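You operate a simulated robot arm through the tools that you are given. There is no shell and no other tool.

You run a simulated robot arm. Do the job below in one go: nothing can be reset, and whatever is moved stays where it is left.

TASK
Fit the clean strainer in the wax drum and clamp the lid shut.
Fine: stand the dirty strainer on the green table.
Where things are to end (x, y in the base frame): dirty strainer within 0.06 m of [0.33, 0.44].

Only the result counts: the job must be done as asked and must still hold three seconds after the hand-in. Knocking over, shifting, dropping, spilling or breaking anything else fails it. A push-on lid holds only when it is set on centred and level and pressed home; a screw cap is set on level and turned clockwise until tight.

THE ROBOT
A 6-joint arm with a fingered hand, fixed in place. Base frame: the origin is at the foot of the arm, x ahead of it, y to its left, z up. Readings come in m, rad, newtons and seconds.
With the tool pointing down near the work surface it reaches from about 0.12 to 0.76 m from the base axis. Its first joint turns from -2.007 to 2.007 rad. Payload 4 kg.
Tool frame: the origin (TCP) lies between the finger pads and is the grasp point; the fingertips stand 0.026 m ahead of it; z points along the fingers, y is the line along which they close. The gripper opens to 0.164 m. The gripper's body begins 0.073 m behind the TCP. The gripper is a hand of 5 fingers: y runs from the thumb to the fingers, the wrist lies at [0, 0, -0.239] in the tool frame.
Orientation is that of the tool frame in the base frame, as a unit quaternion [x, y, z, w]. With the fingers straight down and closing along the base's y, the tool's x points along the base's -x, its y along +y and its z along -z.

THE INTERFACE
- The arm moves only by the tool move_arm. Its argument "plan" is one flat list of numbers, 6 for each row, row after row: the shift along the tool's x, y, z in units of 20 mm (1.0 is 20 mm), then the turn, a rotation vector about the tool's x, y, z in units of 5 degrees (1.0 is 5 degrees). In form: [tx, ty, tz, ax, ay, az, tx, ty, tz, ax, ay, az, ...]. A call has 1 to 20 rows; each row shifts and turns the commanded pose from where the row before left it, along the tool's axes as they then stand. A call with a number of a shift or a turn outside -1 to 1 is refused whole. A row lasts 0.2 s, in which the tool goes at most 0.05 m and 0.15 rad; a call with a longer step from one row to the next is refused whole. A pose out of reach is approached as far as the arm can. The call stops where the force on the tool passes 50 N (or 10 N more than at its start, if that is more) or the arm is blocked; 0.2 s more then pass. In this call time passes only in rows, and 0.2 s behind the last. It gives the time, the measured TCP pose, the force on the tool (base axes), the opening and the grip force at its end, in the units of the frame above (readings bear some noise), with the torque about the TCP (base axes, N m) and any sound that the robot's microphone picked up, and new pictures: "pictures" is both (left out), scene, wrist or none.
- Cameras (640 x 400 px; columns grow to the right, rows downward): "scene" is fixed at [0.0557, 0.5071, 1.2469]; the picture's right is [-0.37, -0.93, 0.00], its down [-0.71, 0.28, -0.65] and it looks along [0.60, -0.24, -0.76] (base axes); focal length 214 px, centre (320, 200). "wrist" rides on the gripper at [0.05, -0.07, -0.093] in the tool frame; the picture's right is [0.81, 0.59, 0.00], its down [-0.43, 0.60, -0.68] and it looks along [-0.40, 0.55, 0.74] (tool axes); focal length 270 px, centre (320, 200). There is no depth. A picture from a camera that has moved, and an enlarged one, comes with that camera's place and axes in the base frame and with its lens. The place of the scene camera against the robot may be out by one fixed shift of up to 0.012 m in any direction.
- move_column(by): slides the trunk up (or, below 0, down) by that many m; the arm rides with it, the base frame stays. It gives what a move gives, with no picture.
- move_fingers(finger1, finger2, finger3, finger4, thumb_bend): sets how far each is bent, from 0 (flat) to 1 (curled in); at 0.3 the hand is open as for a grip, at 0.7 the pads meet at the TCP. One left out holds its place. A second passes; each finger stops where it meets its share of the squeeze, and holds until it gets a number again. It is the only way to open and close the hand. It gives what a move gives, with no picture; readings hold the bend of each and the force on the fingers (four entries, about 0 where the hand has none), thumb and palm.
- close_up(camera, box): a new picture of the part [left, top, right, bottom] of that camera's present view, enlarged. The clock stands still meanwhile.
- hand_in(): hands the job in; it is judged then, once.

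Nothing tells you positions but the pictures and the camera data. Unless the task says otherwise, let go and move clear before handing in.

The tools are called after "Emit:" by a JSON object that holds its "fn" and its "kwargs". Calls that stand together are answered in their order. move_arm: Moves the arm, as the interface text tells. Its arguments: {"type":"object","properties":{"plan":{"type":"array"},"pictures":{"type":"string","enum":["both","scene","wrist","none"]}},"required":["plan"]} The other tools are called the same way: move_column (by) slides the trunk up or down; move_fingers (finger1, finger2, finger3, finger4, thumb_bend) moves the fingers one by one; close_up (camera, box) takes an enlarged picture of a part of a camera's view; hand_in () hands the job in.

At the start:

```text
time: 0.0
ee_pos: [0.5683, -0.0551, 1.0585]
tool_rot: [0.0, 1.0, 0.0, 0.0]
contact_force: [-0.1, 0.5, 0.2]
torque: [-0.01, -0.01, 0.0]
finger_gap: 0.1637
grasp_force: 0.0
shape: jaw
bend: [0.3, 0.3, 0.3, 0.3, 0.3]
finger forces: [0.1, 0.0, 0.0, 0.1, 0.1, 0.1]
trunk travel left (down, up): [-0.75, 0.24]
```

scene: 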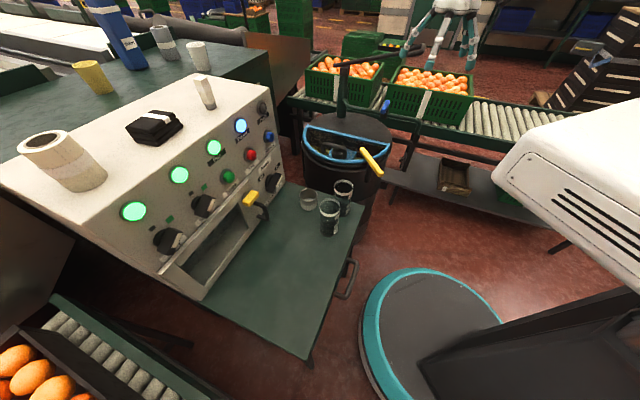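
wrist: 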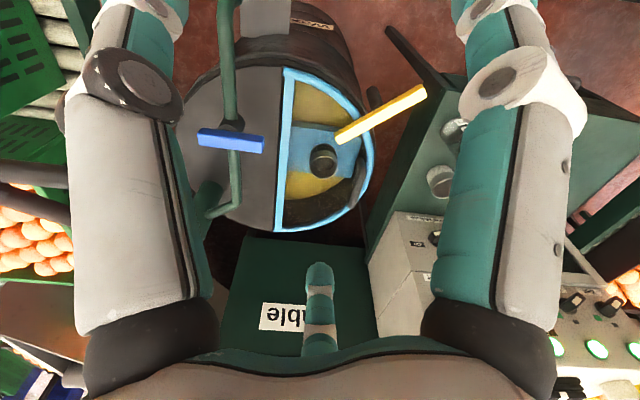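

I see a machine with a green table, a wax drum with a lid and blue and yellow handles, and three small cups (strainers) on the green table. I'll look closer before I move.

Emit:
{"fn": "close_up", "kwargs": {"camera": "scene", "box": [270, 40, 430, 200]}}

Emit:
{"fn": "close_up", "kwargs": {"camera": "scene", "box": [230, 150, 390, 250]}}

Emit:
{"fn": "close_up", "kwargs": {"camera": "wrist", "box": [170, 0, 470, 240]}}

Emit:
{"fn": "close_up", "kwargs": {"camera": "scene", "box": [100, 80, 300, 300]}}

```text
2.50 times, centred on (350, 120) of scene
camera zoom: at [0.0557, 0.5071, 1.2469], right [-0.37, -0.93, 0.0], down [-0.71, 0.28, -0.65], along [0.6, -0.24, -0.76], focal length 536 px, centre (245, 400)
```

zoom: 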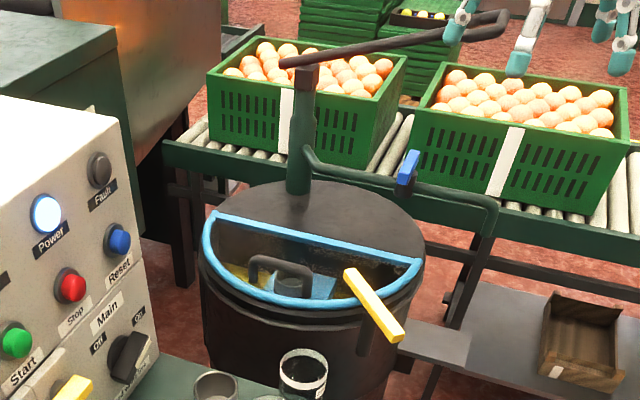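

```text
4.00 times, centred on (310, 200) of scene
camera zoom: at [0.0557, 0.5071, 1.2469], right [-0.37, -0.93, 0.0], down [-0.71, 0.28, -0.65], along [0.6, -0.24, -0.76], focal length 858 px, centre (360, 200)
```

zoom: 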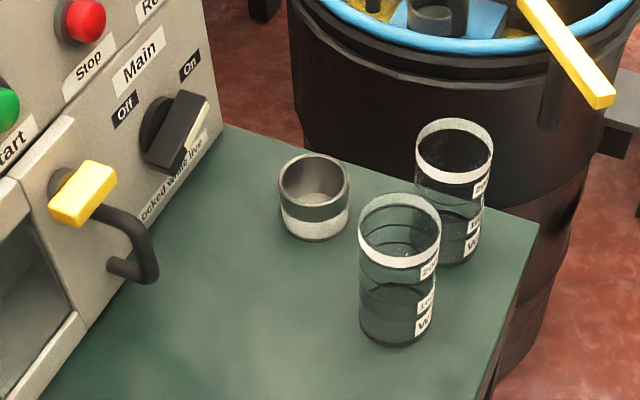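

```text
1.67 times, centred on (320, 120) of wrist
camera zoom: at [0.5173, -0.126, 1.1524], right [-0.81, 0.59, 0.0], down [0.43, 0.6, 0.68], along [0.4, 0.55, -0.74], focal length 450 px, centre (320, 333)
```

zoom: 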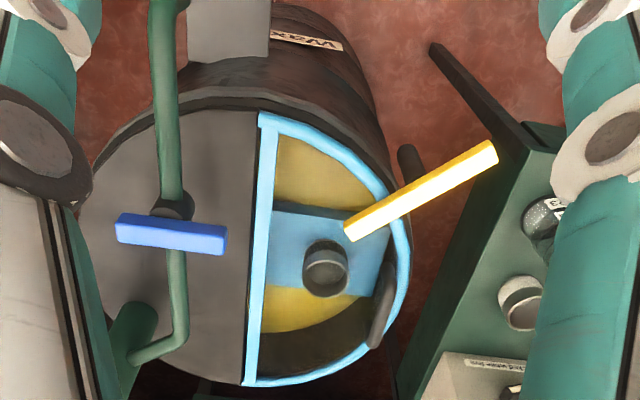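

```text
1.82 times, centred on (200, 190) of scene
camera zoom: at [0.0557, 0.5071, 1.2469], right [-0.37, -0.93, 0.0], down [-0.71, 0.28, -0.65], along [0.6, -0.24, -0.76], focal length 390 px, centre (538, 218)
```

zoom: 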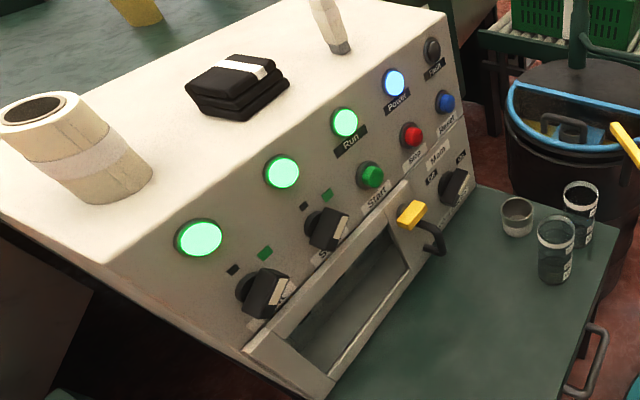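

I'm still identifying the parts: the drum has a half-round blue-rimmed opening with a cup seated in it, and there is one small metal cup and two glass-like beakers on the table. I'll take tighter close-ups.

Emit:
{"fn": "close_up", "kwargs": {"camera": "wrist", "box": [270, 60, 430, 240]}}

Emit:
{"fn": "close_up", "kwargs": {"camera": "wrist", "box": [400, 90, 500, 220]}}

Emit:
{"fn": "close_up", "kwargs": {"camera": "scene", "box": [295, 110, 395, 180]}}

Emit:
{"fn": "close_up", "kwargs": {"camera": "scene", "box": [295, 170, 365, 240]}}

```text
2.22 times, centred on (350, 150) of wrist
camera zoom: at [0.5173, -0.126, 1.1524], right [-0.81, 0.59, 0.0], down [0.43, 0.6, 0.68], along [0.4, 0.55, -0.74], focal length 601 px, centre (253, 311)
```

zoom: 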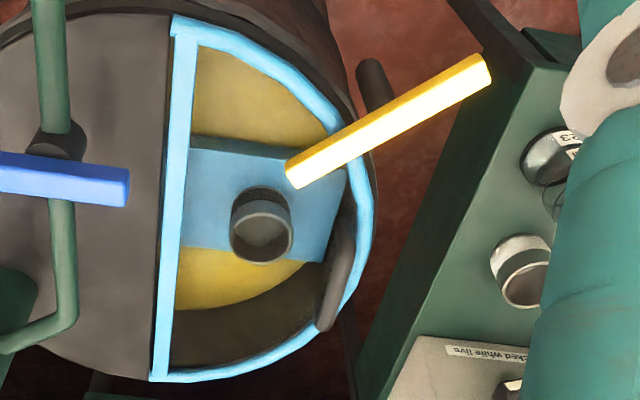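

```text
3.08 times, centred on (450, 155) of wrist
camera zoom: at [0.5173, -0.126, 1.1524], right [-0.81, 0.59, 0.0], down [0.43, 0.6, 0.68], along [0.4, 0.55, -0.74], focal length 832 px, centre (-80, 338)
```

zoom: 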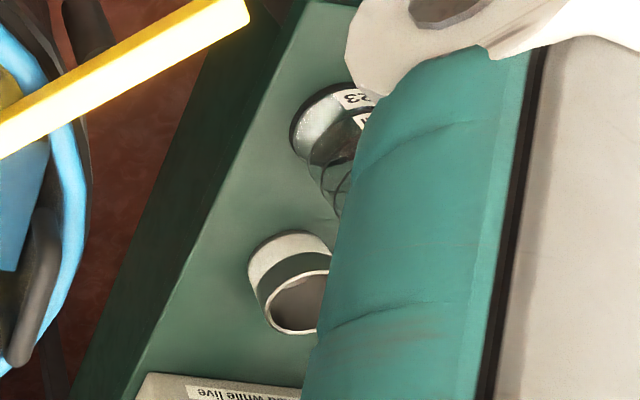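

```text
5.71 times, centred on (345, 145) of scene
camera zoom: at [0.0557, 0.5071, 1.2469], right [-0.37, -0.93, 0.0], down [-0.71, 0.28, -0.65], along [0.6, -0.24, -0.76], focal length 1226 px, centre (177, 514)
```

zoom: 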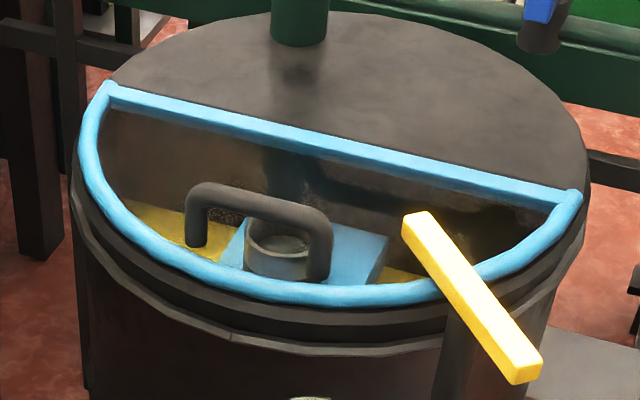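

```text
5.71 times, centred on (330, 205) of scene
camera zoom: at [0.0557, 0.5071, 1.2469], right [-0.37, -0.93, 0.0], down [-0.71, 0.28, -0.65], along [0.6, -0.24, -0.76], focal length 1226 px, centre (263, 171)
```

zoom: 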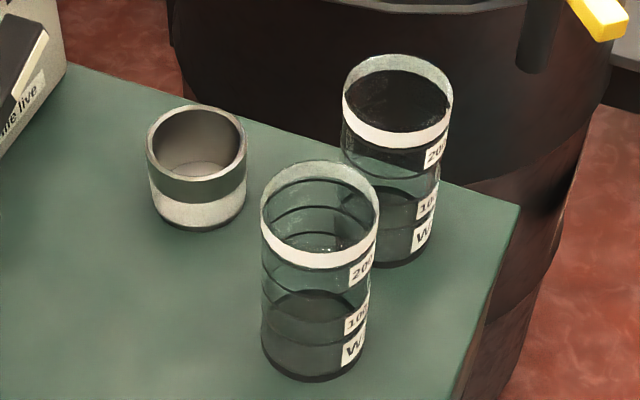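

The strainers are the small metal cups: one sits in the drum's blue seat under the clear half-lid (dirty), and one is on the table (clean). The yellow lever looks like a swing clamp lying over the lid. I'll look at the hand and the lever before moving.

Emit:
{"fn": "close_up", "kwargs": {"camera": "scene", "box": [400, 0, 500, 80]}}

Emit:
{"fn": "close_up", "kwargs": {"camera": "scene", "box": [350, 130, 410, 200]}}

Emit:
{"fn": "close_up", "kwargs": {"camera": "wrist", "box": [330, 60, 440, 160]}}

Emit:
{"fn": "close_up", "kwargs": {"camera": "scene", "box": [290, 40, 430, 140]}}

```text
5.00 times, centred on (450, 40) of scene
camera zoom: at [0.0557, 0.5071, 1.2469], right [-0.37, -0.93, 0.0], down [-0.71, 0.28, -0.65], along [0.6, -0.24, -0.76], focal length 1072 px, centre (-330, 1000)
```

zoom: 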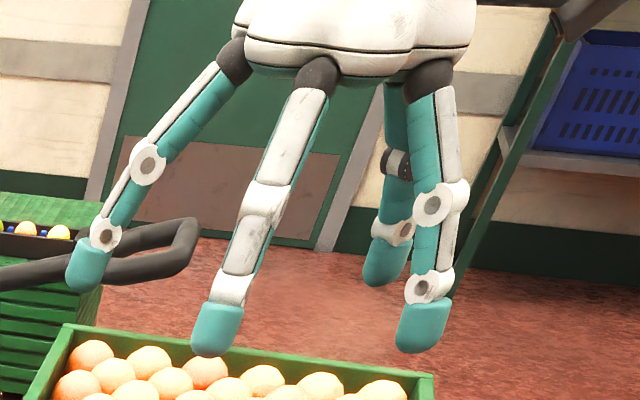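

```text
5.71 times, centred on (380, 165) of scene
camera zoom: at [0.0557, 0.5071, 1.2469], right [-0.37, -0.93, 0.0], down [-0.71, 0.28, -0.65], along [0.6, -0.24, -0.76], focal length 1226 px, centre (-23, 400)
```

zoom: 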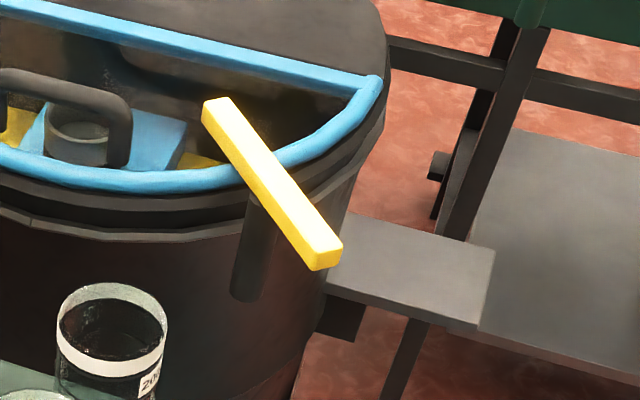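

```text
4.00 times, centred on (385, 110) of wrist
camera zoom: at [0.5173, -0.126, 1.1524], right [-0.81, 0.59, 0.0], down [0.43, 0.6, 0.68], along [0.4, 0.55, -0.74], focal length 1081 px, centre (60, 560)
```

zoom: 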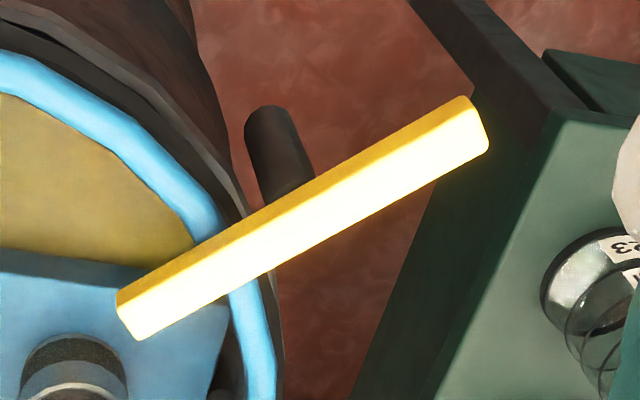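

```text
4.00 times, centred on (360, 90) of scene
camera zoom: at [0.0557, 0.5071, 1.2469], right [-0.37, -0.93, 0.0], down [-0.71, 0.28, -0.65], along [0.6, -0.24, -0.76], focal length 858 px, centre (160, 640)
```

zoom: 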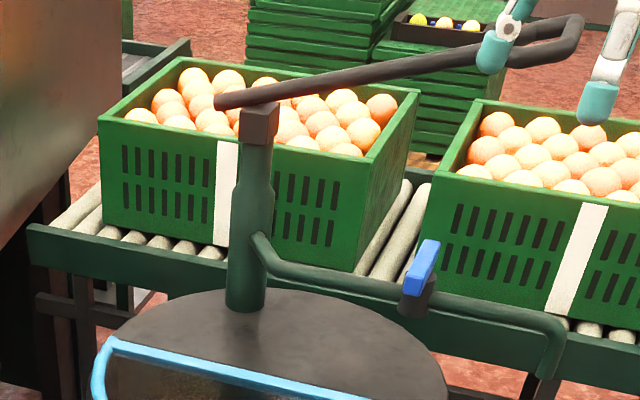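

The hand has five fingers set radially around the palm. The yellow lever runs along x from about (0.632, 0.092) to (0.485, 0.096) at z≈0.73, on a post near (0.56, 0.094). I'll close the fingers into a poker to learn the hand's shape before pushing the lever.

Emit:
{"fn": "move_fingers", "kwargs": {"finger1": 0.68, "finger2": 0.68, "finger3": 0.68, "finger4": 0.68, "thumb_bend": 0.68}}

Emit:
{"fn": "close_up", "kwargs": {"camera": "scene", "box": [400, 0, 500, 80]}}

Emit:
{"fn": "close_up", "kwargs": {"camera": "wrist", "box": [0, 0, 640, 400]}}

```text
time: 1.0
ee_pos: [0.5687, -0.0548, 1.0591]
tool_rot: [0.0, 1.0, 0.0, -0.001]
contact_force: [0.6, 0.1, 0.3]
torque: [0.0, 0.0, 0.0]
finger_gap: 0.0
grasp_force: 0.1
shape: fingers
bend: [0.67, 0.67, 0.67, 0.67, 0.68]
finger forces: [0.1, 0.0, 0.0, 0.1, 0.0, 0.1]
trunk travel left (down, up): [-0.75, 0.24]
```

```text
5.00 times, centred on (450, 40) of scene
camera zoom: at [0.0557, 0.5071, 1.2469], right [-0.37, -0.93, 0.0], down [-0.71, 0.28, -0.65], along [0.6, -0.24, -0.76], focal length 1072 px, centre (-330, 1000)
```

zoom: 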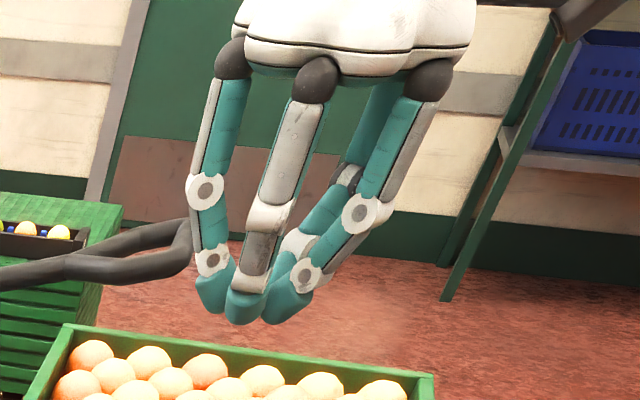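

```text
1.00 times, centred on (320, 200) of wrist (not enlarged: the box is as wide or as high as the picture)
camera zoom: at [0.5173, -0.126, 1.1524], right [-0.81, 0.59, 0.0], down [0.43, 0.6, 0.68], along [0.4, 0.55, -0.74], focal length 270 px, centre (320, 200)
```

zoom: 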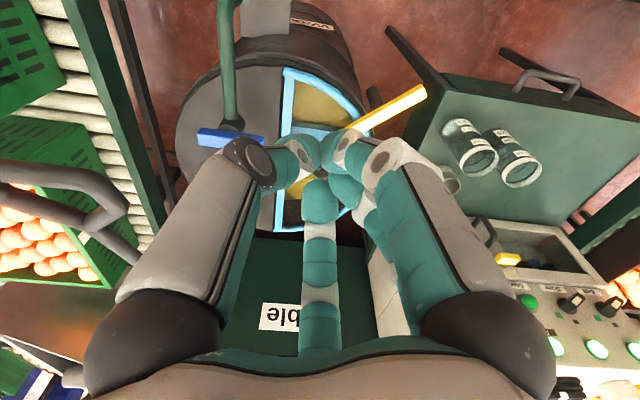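

The fingertips now meet in a compact poker, and the pump handle bar near (0.70, -0.12, 1.04) and the pipe need to be kept clear of. Next I move to the near side of the lever's outer end and lower the trunk.

Emit:
{"fn": "move_arm", "kwargs": {"plan": [0.975, 0.9, 0, 0, 0, 0, 0.975, 0.9, 0, 0, 0, 0, 0.975, 0.9, 0, 0, 0, 0, 0.975, 0.9, 0, 0, 0, 0], "pictures": "none"}}

Emit:
{"fn": "move_column", "kwargs": {"by": -0.2}}

Emit:
{"fn": "move_arm", "kwargs": {"plan": [0, 0, 0.1, 0, 0, 0]}}

```text
time: 2.0
ee_pos: [0.4905, 0.0166, 1.0595]
tool_rot: [0.001, 1.0, 0.0, -0.001]
contact_force: [0.0, -0.3, -0.4]
torque: [-0.03, 0.0, -0.02]
finger_gap: 0.0003
grasp_force: 0.0
shape: fingers
bend: [0.67, 0.67, 0.67, 0.67, 0.68]
finger forces: [0.1, 0.0, 0.0, 0.0, 0.0, 0.0]
trunk travel left (down, up): [-0.75, 0.24]
```

```text
time: 4.2
ee_pos: [0.4908, 0.0168, 0.8591]
tool_rot: [0.0, 1.0, 0.0, 0.0]
contact_force: [0.2, 0.2, 0.6]
torque: [0.02, 0.01, -0.02]
finger_gap: 0.0001
grasp_force: 0.1
shape: fingers
bend: [0.67, 0.67, 0.67, 0.67, 0.68]
finger forces: [0.1, 0.1, 0.0, 0.1, 0.1, 0.0]
trunk travel left (down, up): [-0.55, 0.44]
```

```text
time: 4.6
ee_pos: [0.4912, 0.0167, 0.8571]
tool_rot: [0.0, 1.0, 0.0, 0.001]
contact_force: [0.9, -0.2, -1.0]
torque: [0.01, 0.01, 0.0]
finger_gap: 0.0
grasp_force: 0.0
shape: fingers
bend: [0.67, 0.67, 0.67, 0.67, 0.68]
finger forces: [0.1, 0.1, 0.0, 0.1, 0.1, 0.0]
trunk travel left (down, up): [-0.55, 0.44]
camera wrist: at [0.4388, -0.0542, 0.9497], right [-0.81, 0.59, 0.0], down [0.43, 0.6, 0.68], along [0.4, 0.55, -0.74], focal length 270 px, centre (320, 200)
```

scene: 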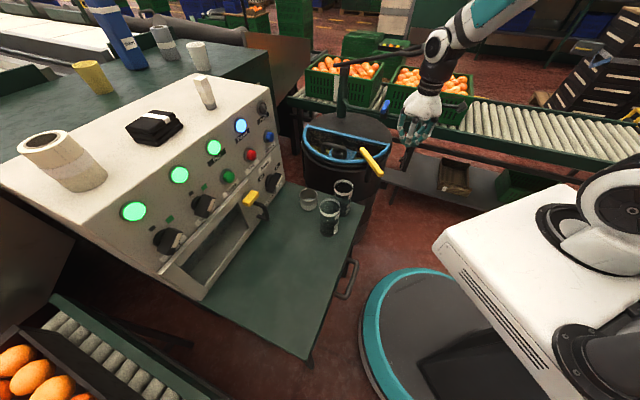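
wrist: 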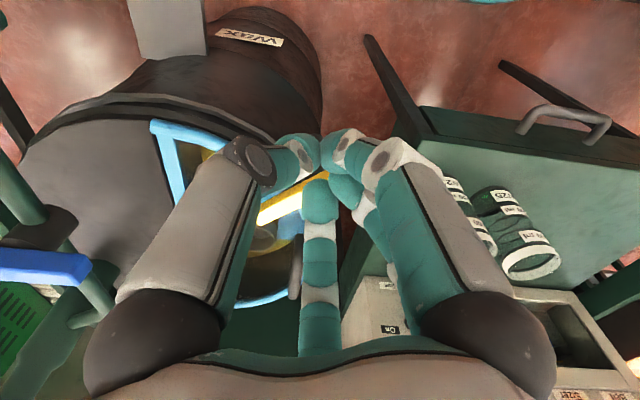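

The hand is at (0.491, 0.017, 0.857), on the -y side of the lever. I'll lower beside the lever to its height and watch the force.

Emit:
{"fn": "move_arm", "kwargs": {"plan": [-0.3, 0, 1, 0, 0, 0, -0.3, 0, 1, 0, 0, 0, 0, 0, 1, 0, 0, 0, 0, 0, 1, 0, 0, 0, 0, 0, 1, 0, 0, 0, 0, 0, 0.9, 0, 0, 0], "pictures": "both"}}

Emit:
{"fn": "close_up", "kwargs": {"camera": "scene", "box": [340, 90, 460, 200]}}

```text
time: 6.0
ee_pos: [0.5039, 0.0162, 0.7375]
tool_rot: [0.0, 1.0, 0.0, 0.0]
contact_force: [0.1, 0.5, 0.1]
torque: [-0.01, 0.03, -0.03]
finger_gap: 0.0
grasp_force: 0.0
shape: fingers
bend: [0.67, 0.67, 0.67, 0.67, 0.68]
finger forces: [0.0, 0.1, 0.0, 0.0, 0.0, 0.0]
trunk travel left (down, up): [-0.55, 0.44]
camera wrist: at [0.4512, -0.0541, 0.8314], right [-0.81, 0.59, 0.0], down [0.43, 0.6, 0.68], along [0.4, 0.55, -0.74], focal length 270 px, centre (320, 200)
```

scene: 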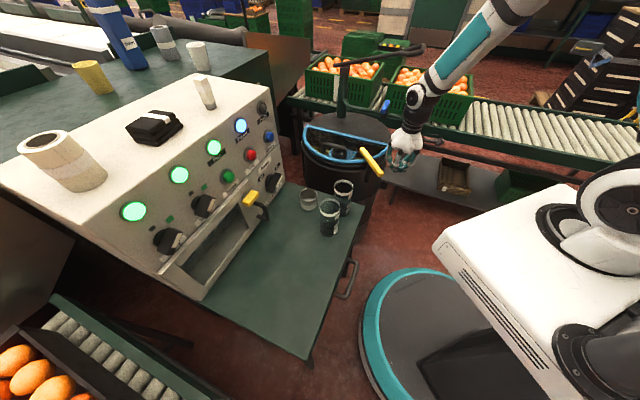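
wrist: 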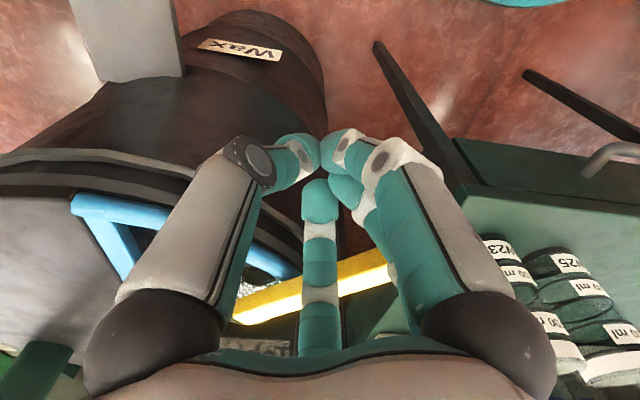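

```text
3.64 times, centred on (400, 145) of scene
camera zoom: at [0.0557, 0.5071, 1.2469], right [-0.37, -0.93, 0.0], down [-0.71, 0.28, -0.65], along [0.6, -0.24, -0.76], focal length 780 px, centre (29, 400)
```

zoom: 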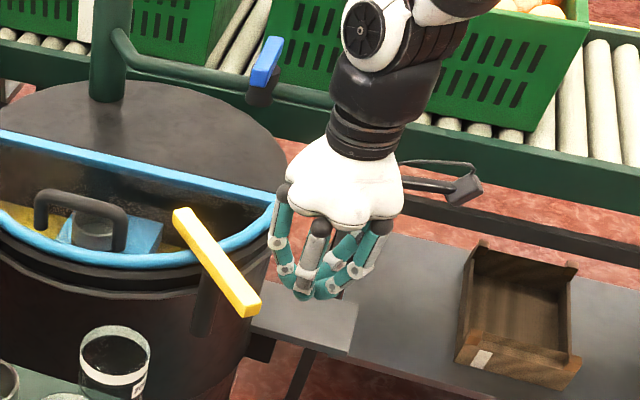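

The poker sits beside the lever's outer end. I'll push in +y slowly and see whether the lever swings.

Emit:
{"fn": "move_arm", "kwargs": {"plan": [0, 0.5, 0, 0, 0, 0, 0, 0.5, 0, 0, 0, 0, 0, 0.5, 0, 0, 0, 0, 0, 0.5, 0, 0, 0, 0, 0, 0.5, 0, 0, 0, 0, 0, 0.5, 0, 0, 0, 0, 0, 0.5, 0, 0, 0, 0, 0, 0.5, 0, 0, 0, 0], "pictures": "none"}}

Emit:
{"fn": "close_up", "kwargs": {"camera": "scene", "box": [320, 90, 440, 200]}}

```text
time: 7.8
ee_pos: [0.5036, 0.0971, 0.7388]
tool_rot: [0.001, 1.0, 0.0, -0.001]
contact_force: [-0.6, 0.0, 1.3]
torque: [0.03, -0.02, 0.0]
finger_gap: 0.0
grasp_force: 0.5
shape: fingers
bend: [0.67, 0.67, 0.68, 0.67, 0.68]
finger forces: [0.0, 0.1, 0.7, 0.0, 0.0, 0.1]
trunk travel left (down, up): [-0.55, 0.44]
```

```text
3.64 times, centred on (380, 145) of scene
camera zoom: at [0.0557, 0.5071, 1.2469], right [-0.37, -0.93, 0.0], down [-0.71, 0.28, -0.65], along [0.6, -0.24, -0.76], focal length 780 px, centre (102, 400)
```

zoom: 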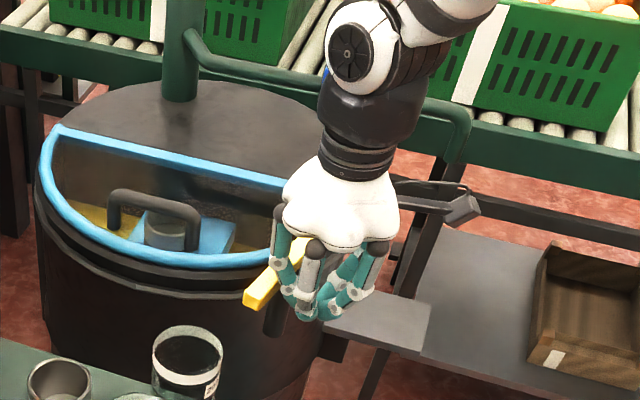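

The lever swings freely with the push. I'll carry it round to about 90°, off the lid.

Emit:
{"fn": "move_arm", "kwargs": {"plan": [0, 0.55, 0, 0, 0, 0, 0, 0.55, 0, 0, 0, 0, 0, 0.55, 0, 0, 0, 0, -0.4, 0.4, 0, 0, 0, 0, -0.4, 0.4, 0, 0, 0, 0, -0.45, 0.4, 0, 0, 0, 0], "pictures": "none"}}

Emit:
{"fn": "close_up", "kwargs": {"camera": "scene", "box": [320, 90, 440, 200]}}

```text
time: 9.2
ee_pos: [0.5249, 0.1544, 0.74]
tool_rot: [0.0, 1.0, -0.001, -0.002]
contact_force: [-20.5, -6.2, 6.0]
torque: [-0.06, -0.05, -0.1]
finger_gap: 0.0042
grasp_force: 10.1
shape: fingers
bend: [0.66, 0.67, 0.7, 0.72, 0.66]
finger forces: [0.1, 0.0, 5.9, 14.4, 0.0, 0.0]
trunk travel left (down, up): [-0.55, 0.44]
```

```text
3.64 times, centred on (380, 145) of scene
camera zoom: at [0.0557, 0.5071, 1.2469], right [-0.37, -0.93, 0.0], down [-0.71, 0.28, -0.65], along [0.6, -0.24, -0.76], focal length 780 px, centre (102, 400)
```

zoom: 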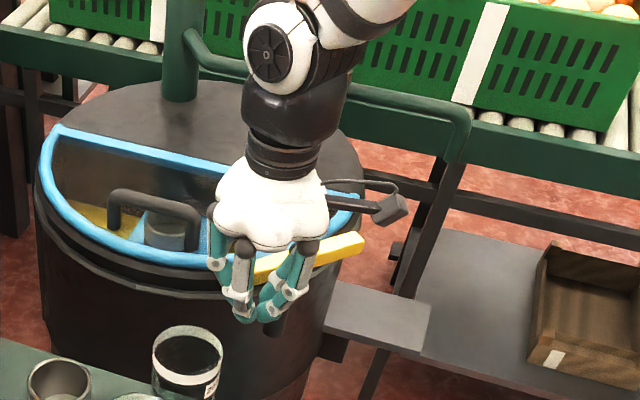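

The lever is now crosswise at its stop and off the lid. I'll back away, rise and open the fingers to look at the lid handle.

Emit:
{"fn": "move_arm", "kwargs": {"plan": [0.8, -0.3, 0, 0, 0, 0, 0.8, 0, -0.3, 0, 0, 0, 0, 0, -1, 0, 0, 0, 0, 0, -1, 0, 0, 0, 0, 0, -1, 0, 0, 0, 0, 0, -1, 0, 0, 0, 0, 0, -1, 0, 0, 0, 0, 0, -1, 0, 0, 0, 0, 0, -1, 0, 0, 0, 0, 0, -1, 0, 0, 0], "pictures": "none"}}

Emit:
{"fn": "move_fingers", "kwargs": {"finger1": 0.2, "finger2": 0.2, "finger3": 0.2, "finger4": 0.2, "thumb_bend": 0.2}}

Emit:
{"fn": "close_up", "kwargs": {"camera": "wrist", "box": [0, 0, 640, 400]}}

Emit:
{"fn": "close_up", "kwargs": {"camera": "scene", "box": [290, 90, 410, 200]}}

```text
time: 11.4
ee_pos: [0.495, 0.1471, 0.9048]
tool_rot: [0.0, 1.0, 0.0, -0.001]
contact_force: [-0.2, 0.4, -0.7]
torque: [0.03, 0.0, 0.0]
finger_gap: 0.0006
grasp_force: 0.0
shape: fingers
bend: [0.68, 0.68, 0.67, 0.68, 0.67]
finger forces: [0.0, 0.0, 0.0, 0.0, 0.0, 0.1]
trunk travel left (down, up): [-0.55, 0.44]
```

```text
time: 12.4
ee_pos: [0.4958, 0.1478, 0.9048]
tool_rot: [0.0, 1.0, 0.0, 0.0]
contact_force: [0.9, -0.4, -0.1]
torque: [0.02, 0.04, -0.02]
finger_gap: 0.1053
grasp_force: 0.1
shape: fingers
bend: [0.2, 0.2, 0.2, 0.2, 0.2]
finger forces: [0.1, 0.0, 0.0, 0.1, 0.1, 0.0]
trunk travel left (down, up): [-0.55, 0.44]
```

```text
1.00 times, centred on (320, 200) of wrist (not enlarged: the box is as wide or as high as the picture)
camera zoom: at [0.4437, 0.0765, 0.9976], right [-0.81, 0.59, 0.0], down [0.43, 0.6, 0.68], along [0.4, 0.55, -0.74], focal length 270 px, centre (320, 200)
```

zoom: 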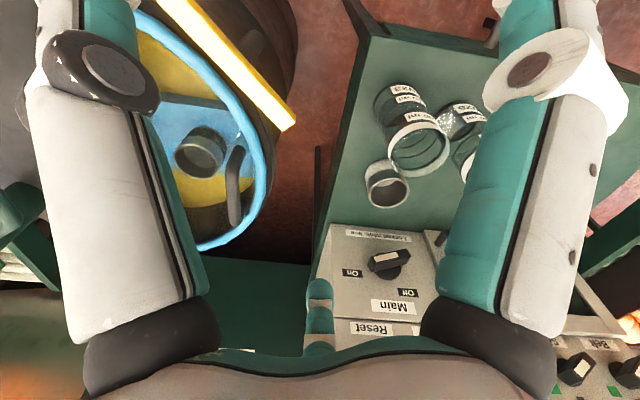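

```text
3.64 times, centred on (350, 145) of scene
camera zoom: at [0.0557, 0.5071, 1.2469], right [-0.37, -0.93, 0.0], down [-0.71, 0.28, -0.65], along [0.6, -0.24, -0.76], focal length 780 px, centre (211, 400)
```

zoom: 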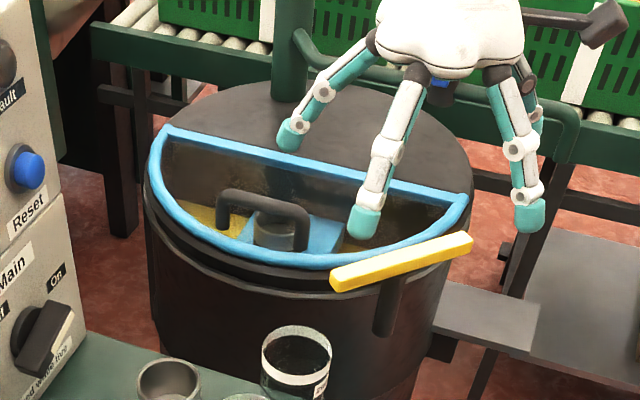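

The lever is clear, and I can see the handle, the seated cup and the clean strainer in the wrist view. I'll enlarge these to measure positions.

Emit:
{"fn": "close_up", "kwargs": {"camera": "wrist", "box": [150, 90, 300, 260]}}

Emit:
{"fn": "close_up", "kwargs": {"camera": "wrist", "box": [340, 70, 500, 230]}}

Emit:
{"fn": "close_up", "kwargs": {"camera": "scene", "box": [300, 115, 390, 175]}}

```text
2.35 times, centred on (225, 175) of wrist
camera zoom: at [0.4437, 0.0765, 0.9976], right [-0.81, 0.59, 0.0], down [0.43, 0.6, 0.68], along [0.4, 0.55, -0.74], focal length 636 px, centre (544, 259)
```

zoom: 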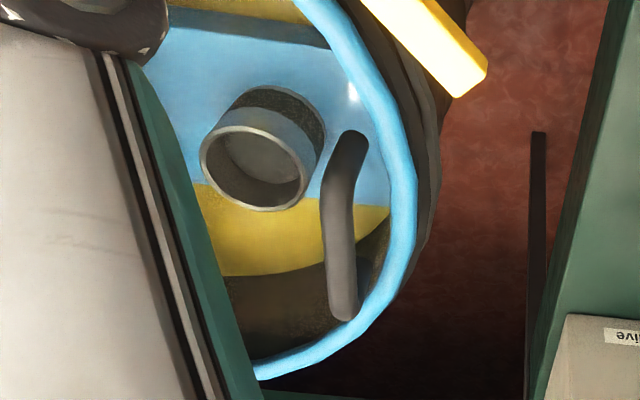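

```text
2.50 times, centred on (420, 150) of wrist
camera zoom: at [0.4437, 0.0765, 0.9976], right [-0.81, 0.59, 0.0], down [0.43, 0.6, 0.68], along [0.4, 0.55, -0.74], focal length 676 px, centre (70, 325)
```

zoom: 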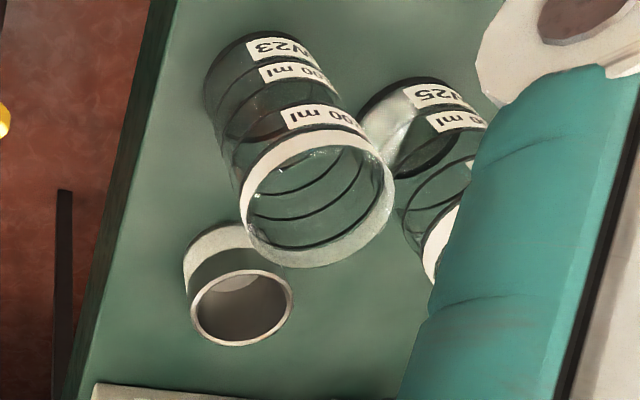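

```text
6.67 times, centred on (345, 145) of scene
camera zoom: at [0.0557, 0.5071, 1.2469], right [-0.37, -0.93, 0.0], down [-0.71, 0.28, -0.65], along [0.6, -0.24, -0.76], focal length 1430 px, centre (153, 567)
```

zoom: 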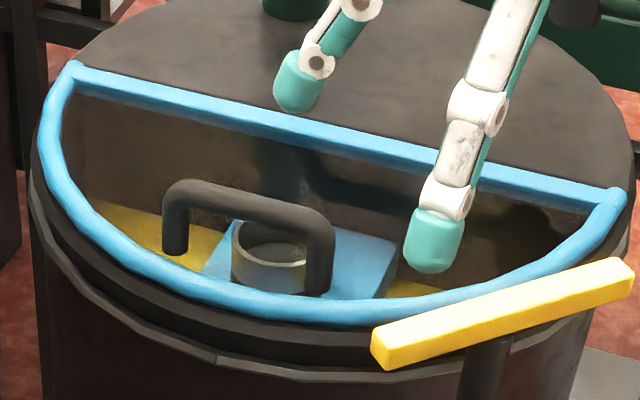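

Measured: handle bar from (0.634, 0.165) to (0.695, 0.226) at z≈0.744, hinge line through about (0.768, 0.088), seated cup rim at (0.716, 0.152, 0.675), and clean cup at (0.519, 0.357) with rim z≈0.689. I plan to hook one finger under the handle, so I'll first test a pose with the other fingers curled and find out which finger is which.

Emit:
{"fn": "move_fingers", "kwargs": {"finger1": 0.95, "finger2": 0.6, "finger3": 0.95, "finger4": 0.95, "thumb_bend": 0.95}}

Emit:
{"fn": "close_up", "kwargs": {"camera": "wrist", "box": [0, 0, 640, 400]}}

Emit:
{"fn": "close_up", "kwargs": {"camera": "scene", "box": [330, 50, 440, 150]}}

```text
time: 13.4
ee_pos: [0.495, 0.1472, 0.9054]
tool_rot: [-0.001, 1.0, 0.0, 0.0]
contact_force: [0.6, 0.5, 0.5]
torque: [0.0, 0.0, 0.0]
finger_gap: 0.0
grasp_force: 0.0
shape: fingers
bend: [0.81, 0.6, 0.85, 0.8, 0.82]
finger forces: [0.1, 0.0, 0.1, 0.1, 0.1, 0.0]
trunk travel left (down, up): [-0.55, 0.44]
```

```text
1.00 times, centred on (320, 200) of wrist (not enlarged: the box is as wide or as high as the picture)
camera zoom: at [0.4437, 0.0765, 0.9976], right [-0.81, 0.59, 0.0], down [0.43, 0.6, 0.68], along [0.4, 0.55, -0.74], focal length 270 px, centre (320, 200)
```

zoom: 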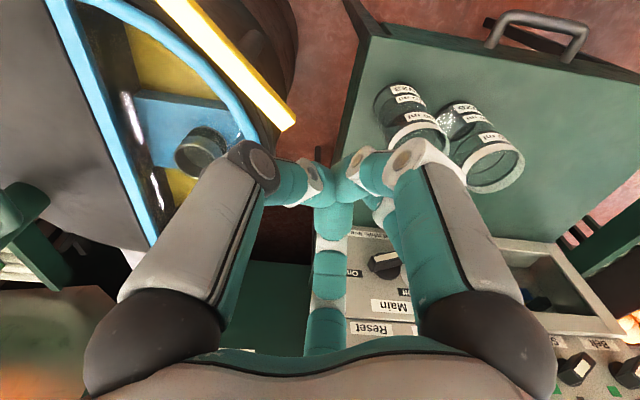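

```text
4.00 times, centred on (385, 100) of scene
camera zoom: at [0.0557, 0.5071, 1.2469], right [-0.37, -0.93, 0.0], down [-0.71, 0.28, -0.65], along [0.6, -0.24, -0.76], focal length 858 px, centre (60, 600)
```

zoom: 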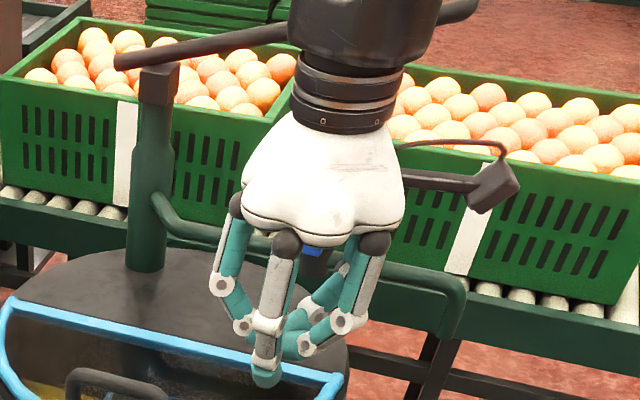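

Finger 2 is the one facing the drum's outer side (toward +n), which suits the hook. The others jam in the middle when curled, so I'll check them fully flat instead.

Emit:
{"fn": "move_fingers", "kwargs": {"finger1": 0.0, "finger2": 0.65, "finger3": 0.0, "finger4": 0.0, "thumb_bend": 0.0}}

Emit:
{"fn": "close_up", "kwargs": {"camera": "wrist", "box": [0, 0, 640, 400]}}

Emit:
{"fn": "close_up", "kwargs": {"camera": "scene", "box": [330, 50, 440, 150]}}

```text
time: 14.4
ee_pos: [0.4955, 0.1473, 0.9048]
tool_rot: [0.0, 1.0, 0.0, 0.0]
contact_force: [-0.2, -1.3, -0.1]
torque: [0.0, 0.03, -0.05]
finger_gap: 0.1237
grasp_force: 0.2
shape: fingers
bend: [0.01, 0.65, 0.01, 0.01, 0.0]
finger forces: [0.1, 0.0, 0.0, 0.1, 0.0, 0.1]
trunk travel left (down, up): [-0.55, 0.44]
```

```text
1.00 times, centred on (320, 200) of wrist (not enlarged: the box is as wide or as high as the picture)
camera zoom: at [0.4437, 0.0765, 0.9976], right [-0.81, 0.59, 0.0], down [0.43, 0.6, 0.68], along [0.4, 0.55, -0.74], focal length 270 px, centre (320, 200)
```

zoom: 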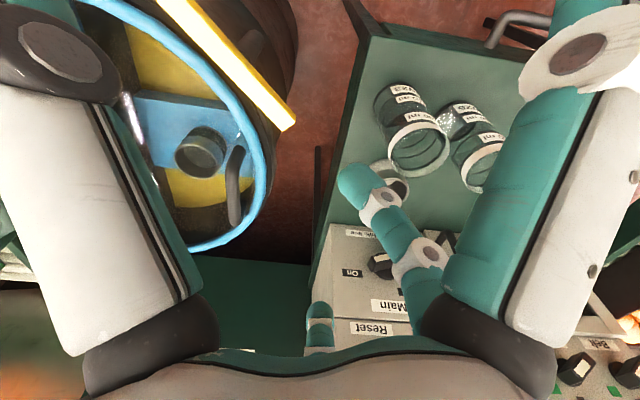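

```text
4.00 times, centred on (385, 100) of scene
camera zoom: at [0.0557, 0.5071, 1.2469], right [-0.37, -0.93, 0.0], down [-0.71, 0.28, -0.65], along [0.6, -0.24, -0.76], focal length 858 px, centre (60, 600)
```

zoom: 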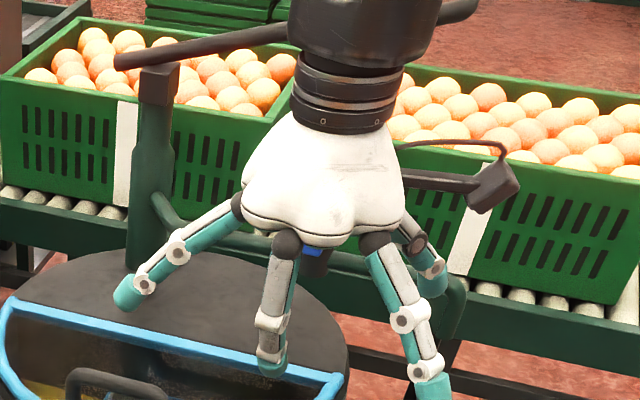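

The wrist camera now sees finger 2 clearly. I'll test curling the side fingers 1 and 3 fully while the thumb and finger 4 stay open, which would give a slim hook with a two-finger counter-hold.

Emit:
{"fn": "move_fingers", "kwargs": {"finger1": 1.0, "finger2": 0.65, "finger3": 1.0, "finger4": 0.2, "thumb_bend": 0.2}}

Emit:
{"fn": "close_up", "kwargs": {"camera": "wrist", "box": [0, 0, 640, 400]}}

Emit:
{"fn": "close_up", "kwargs": {"camera": "scene", "box": [330, 50, 440, 150]}}

```text
time: 15.4
ee_pos: [0.4964, 0.1463, 0.9042]
tool_rot: [0.0, 1.0, 0.0, 0.0]
contact_force: [0.2, -0.2, -0.5]
torque: [0.0, -0.01, 0.01]
finger_gap: 0.0832
grasp_force: 0.2
shape: fingers
bend: [0.74, 0.65, 0.74, 0.2, 0.2]
finger forces: [0.0, 0.0, 0.1, 0.0, 0.1, 0.1]
trunk travel left (down, up): [-0.55, 0.44]
```

```text
1.00 times, centred on (320, 200) of wrist (not enlarged: the box is as wide or as high as the picture)
camera zoom: at [0.4437, 0.0765, 0.9976], right [-0.81, 0.59, 0.0], down [0.43, 0.6, 0.68], along [0.4, 0.55, -0.74], focal length 270 px, centre (320, 200)
```

zoom: 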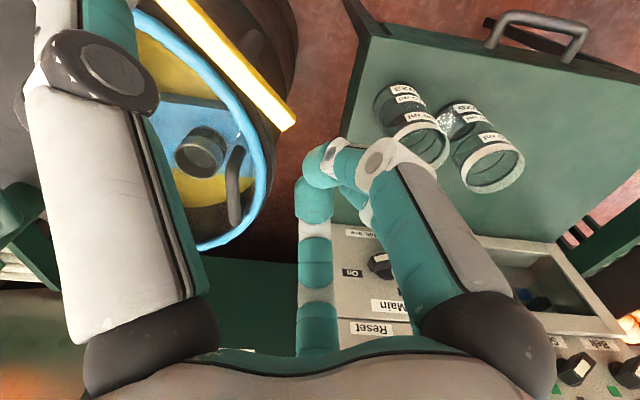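

```text
4.00 times, centred on (385, 100) of scene
camera zoom: at [0.0557, 0.5071, 1.2469], right [-0.37, -0.93, 0.0], down [-0.71, 0.28, -0.65], along [0.6, -0.24, -0.76], focal length 858 px, centre (60, 600)
```

zoom: 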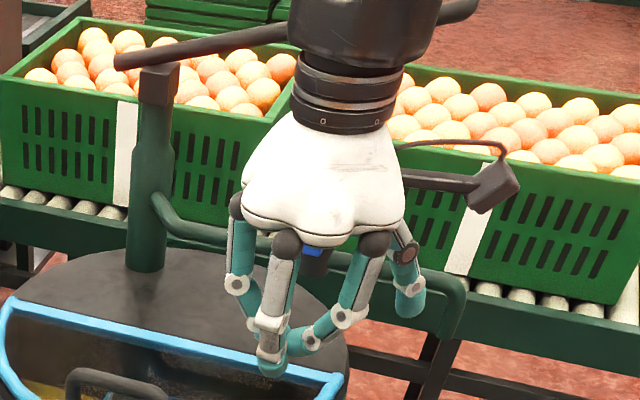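

Curled side fingers jam in the middle, so they'll stay flat. I'm moving outside and above the handle, then yawing and tilting so finger 2 can hook under the bar from the outer side.

Emit:
{"fn": "move_fingers", "kwargs": {"finger1": 0.0, "finger2": 0.65, "finger3": 0.0, "finger4": 0.15, "thumb_bend": 0.15}}

Emit:
{"fn": "move_arm", "kwargs": {"plan": [-0.933, 0.719, 0.541, 0, 0, 0, -0.933, 0.719, 0.541, 0, 0, 0, -0.933, 0.719, 0.541, 0, 0, 0, -0.933, 0.719, 0.541, 0, 0, 0, -0.933, 0.719, 0.541, 0, 0, 0, -0.933, 0.719, 0.541, 0, 0, 0, -0.933, 0.719, 0.541, 0, 0, 0, 0, 0, 0, 0, 0, -1, 0, 0, 0, 0, 0, -1, 0, 0, 0, 0, 0, -1, 0, 0, 0, 0.866, -0.5, 0, 0, 0, 0, 0.866, -0.5, 0, 0, 0, 0, 0.866, -0.5, 0], "pictures": "both"}}

Emit:
{"fn": "close_up", "kwargs": {"camera": "scene", "box": [290, 80, 410, 180]}}

```text
time: 16.4
ee_pos: [0.4958, 0.1487, 0.9045]
tool_rot: [0.0, 1.0, 0.0, -0.001]
contact_force: [0.4, 0.1, -0.3]
torque: [-0.02, 0.0, 0.0]
finger_gap: 0.1175
grasp_force: 0.1
shape: fingers
bend: [0.01, 0.65, 0.01, 0.15, 0.15]
finger forces: [0.1, 0.0, 0.0, 0.0, 0.0, 0.1]
trunk travel left (down, up): [-0.55, 0.44]
```

```text
time: 19.2
ee_pos: [0.6263, 0.2488, 0.8285]
tool_rot: [-0.13, 0.983, -0.104, 0.08]
contact_force: [0.2, -0.6, -0.4]
torque: [0.0, -0.02, -0.02]
finger_gap: 0.1179
grasp_force: 0.1
shape: fingers
bend: [0.01, 0.65, 0.01, 0.15, 0.15]
finger forces: [0.1, 0.0, 0.0, 0.0, 0.0, 0.0]
trunk travel left (down, up): [-0.55, 0.44]
camera wrist: at [0.5763, 0.1854, 0.9283], right [-0.91, 0.34, -0.24], down [0.15, 0.8, 0.58], along [0.38, 0.49, -0.78], focal length 270 px, centre (320, 200)
```

scene: 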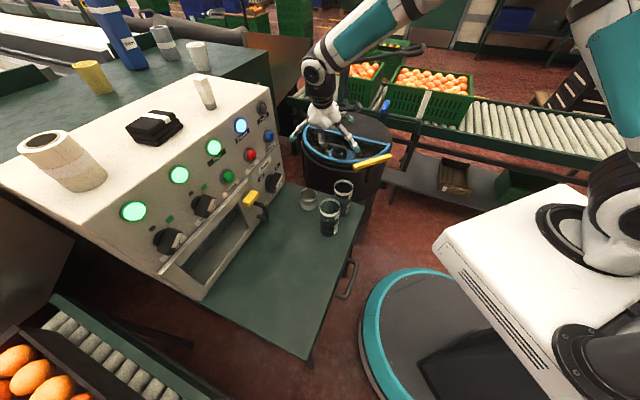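
wrist: 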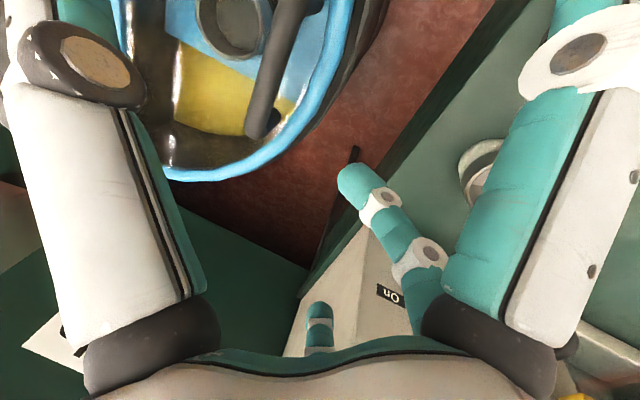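

```text
4.00 times, centred on (350, 130) of scene
camera zoom: at [0.0557, 0.5071, 1.2469], right [-0.37, -0.93, 0.0], down [-0.71, 0.28, -0.65], along [0.6, -0.24, -0.76], focal length 858 px, centre (200, 480)
```

zoom: 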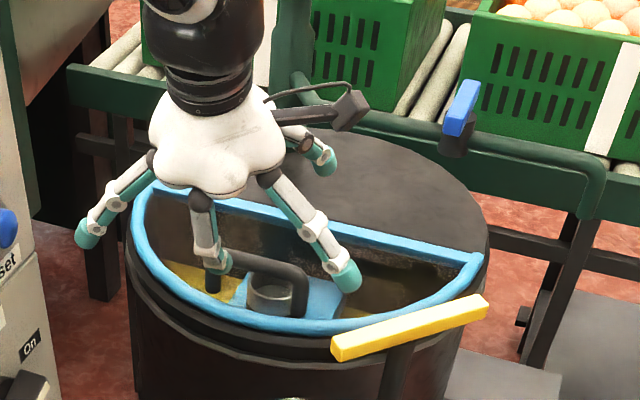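

The finger-2 tip matches my model at about (0.618, 0.254, 0.797). I'll zoom the wrist view to re-measure the handle before going in.

Emit:
{"fn": "close_up", "kwargs": {"camera": "wrist", "box": [150, 0, 400, 200]}}

Emit:
{"fn": "close_up", "kwargs": {"camera": "scene", "box": [305, 120, 375, 170]}}

```text
2.00 times, centred on (275, 100) of wrist
camera zoom: at [0.5763, 0.1854, 0.9283], right [-0.91, 0.34, -0.24], down [0.15, 0.8, 0.58], along [0.38, 0.49, -0.78], focal length 541 px, centre (410, 400)
```

zoom: 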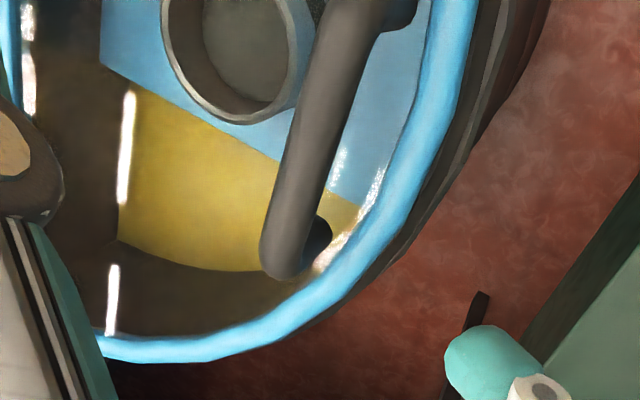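

```text
8.00 times, centred on (340, 145) of scene
camera zoom: at [0.0557, 0.5071, 1.2469], right [-0.37, -0.93, 0.0], down [-0.71, 0.28, -0.65], along [0.6, -0.24, -0.76], focal length 1716 px, centre (160, 640)
```

zoom: 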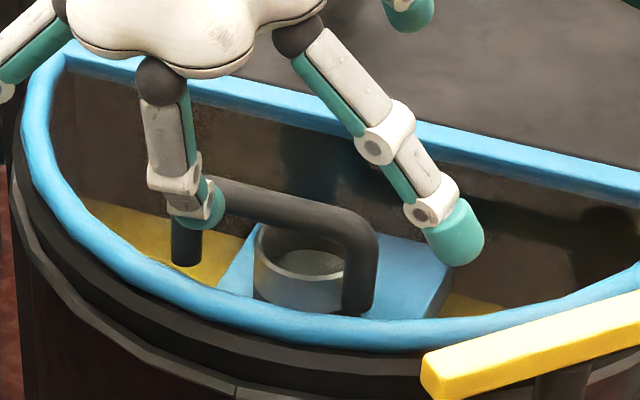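

Bar position confirmed, with the rim about 34 mm outside it and the pane about 40 mm below it. I'll go in diagonally (inward and down) partway, then check.

Emit:
{"fn": "move_arm", "kwargs": {"plan": [-0.18, -0.311, 0.614, 0, 0, 0, -0.18, -0.311, 0.614, 0, 0, 0, -0.18, -0.311, 0.614, 0, 0, 0, -0.18, -0.311, 0.614, 0, 0, 0], "pictures": "none"}}

Emit:
{"fn": "close_up", "kwargs": {"camera": "wrist", "box": [150, 0, 470, 200]}}

Emit:
{"fn": "close_up", "kwargs": {"camera": "scene", "box": [295, 115, 385, 175]}}

```text
time: 20.2
ee_pos: [0.6551, 0.2204, 0.7888]
tool_rot: [-0.129, 0.983, -0.103, 0.08]
contact_force: [0.1, -0.6, 0.7]
torque: [0.0, -0.01, 0.01]
finger_gap: 0.1179
grasp_force: 0.0
shape: fingers
bend: [0.01, 0.65, 0.01, 0.15, 0.15]
finger forces: [0.0, 0.0, 0.0, 0.0, 0.0, 0.1]
trunk travel left (down, up): [-0.55, 0.44]
```

```text
2.00 times, centred on (310, 100) of wrist
camera zoom: at [0.6052, 0.1561, 0.8881], right [-0.91, 0.34, -0.24], down [0.15, 0.8, 0.58], along [0.38, 0.49, -0.78], focal length 541 px, centre (340, 400)
```

zoom: 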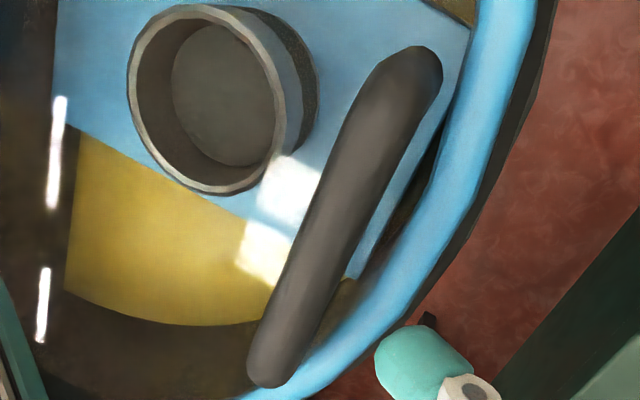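

```text
6.67 times, centred on (340, 145) of scene
camera zoom: at [0.0557, 0.5071, 1.2469], right [-0.37, -0.93, 0.0], down [-0.71, 0.28, -0.65], along [0.6, -0.24, -0.76], focal length 1430 px, centre (187, 567)
```

zoom: 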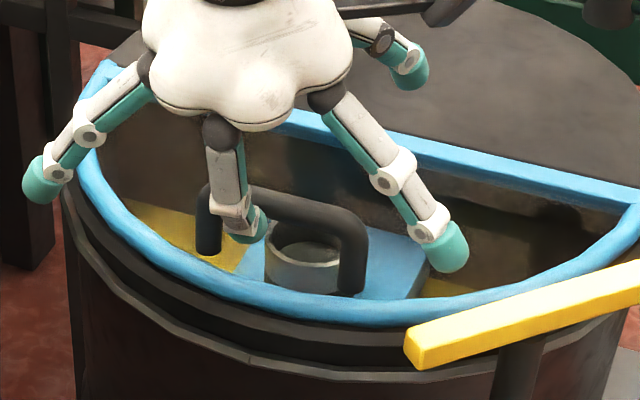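

The tip is where the model says it should be, and the bar is confirmed. I'll go through the slot between rim and bar, then under the bar.

Emit:
{"fn": "move_arm", "kwargs": {"plan": [-0.06, -0.105, 0.705, 0, 0, 0, -0.06, -0.105, 0.705, 0, 0, 0, -0.24, -0.41, 0.54, 0, 0, 0, -0.24, -0.41, 0.54, 0, 0, 0], "pictures": "none"}}

Emit:
{"fn": "close_up", "kwargs": {"camera": "wrist", "box": [200, 0, 520, 200]}}

Emit:
{"fn": "close_up", "kwargs": {"camera": "scene", "box": [295, 115, 385, 175]}}

```text
time: 21.2
ee_pos: [0.6812, 0.195, 0.7468]
tool_rot: [-0.131, 0.983, -0.103, 0.079]
contact_force: [0.2, 0.8, 0.1]
torque: [-0.03, -0.01, 0.0]
finger_gap: 0.1181
grasp_force: 0.0
shape: fingers
bend: [0.01, 0.65, 0.01, 0.15, 0.15]
finger forces: [0.1, 0.1, 0.0, 0.0, 0.0, 0.0]
trunk travel left (down, up): [-0.55, 0.44]
```

```text
2.00 times, centred on (360, 100) of wrist
camera zoom: at [0.6307, 0.1312, 0.8458], right [-0.91, 0.34, -0.24], down [0.15, 0.8, 0.58], along [0.38, 0.49, -0.78], focal length 541 px, centre (240, 400)
```

zoom: 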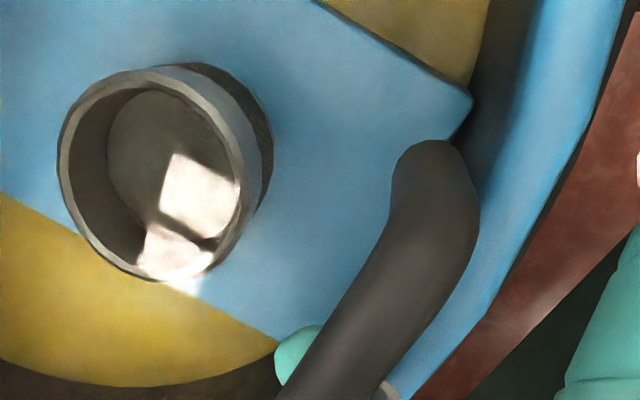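

```text
6.67 times, centred on (340, 145) of scene
camera zoom: at [0.0557, 0.5071, 1.2469], right [-0.37, -0.93, 0.0], down [-0.71, 0.28, -0.65], along [0.6, -0.24, -0.76], focal length 1430 px, centre (187, 567)
```

zoom: 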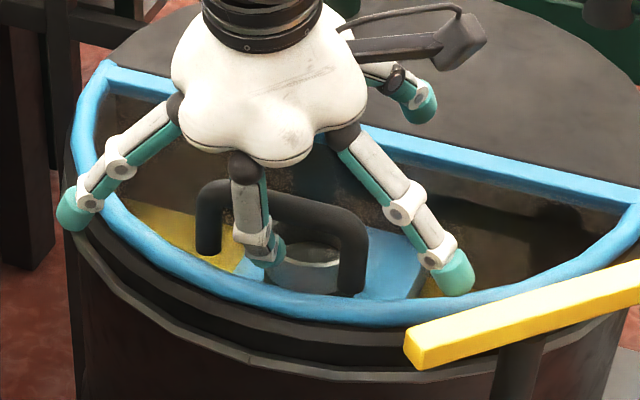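

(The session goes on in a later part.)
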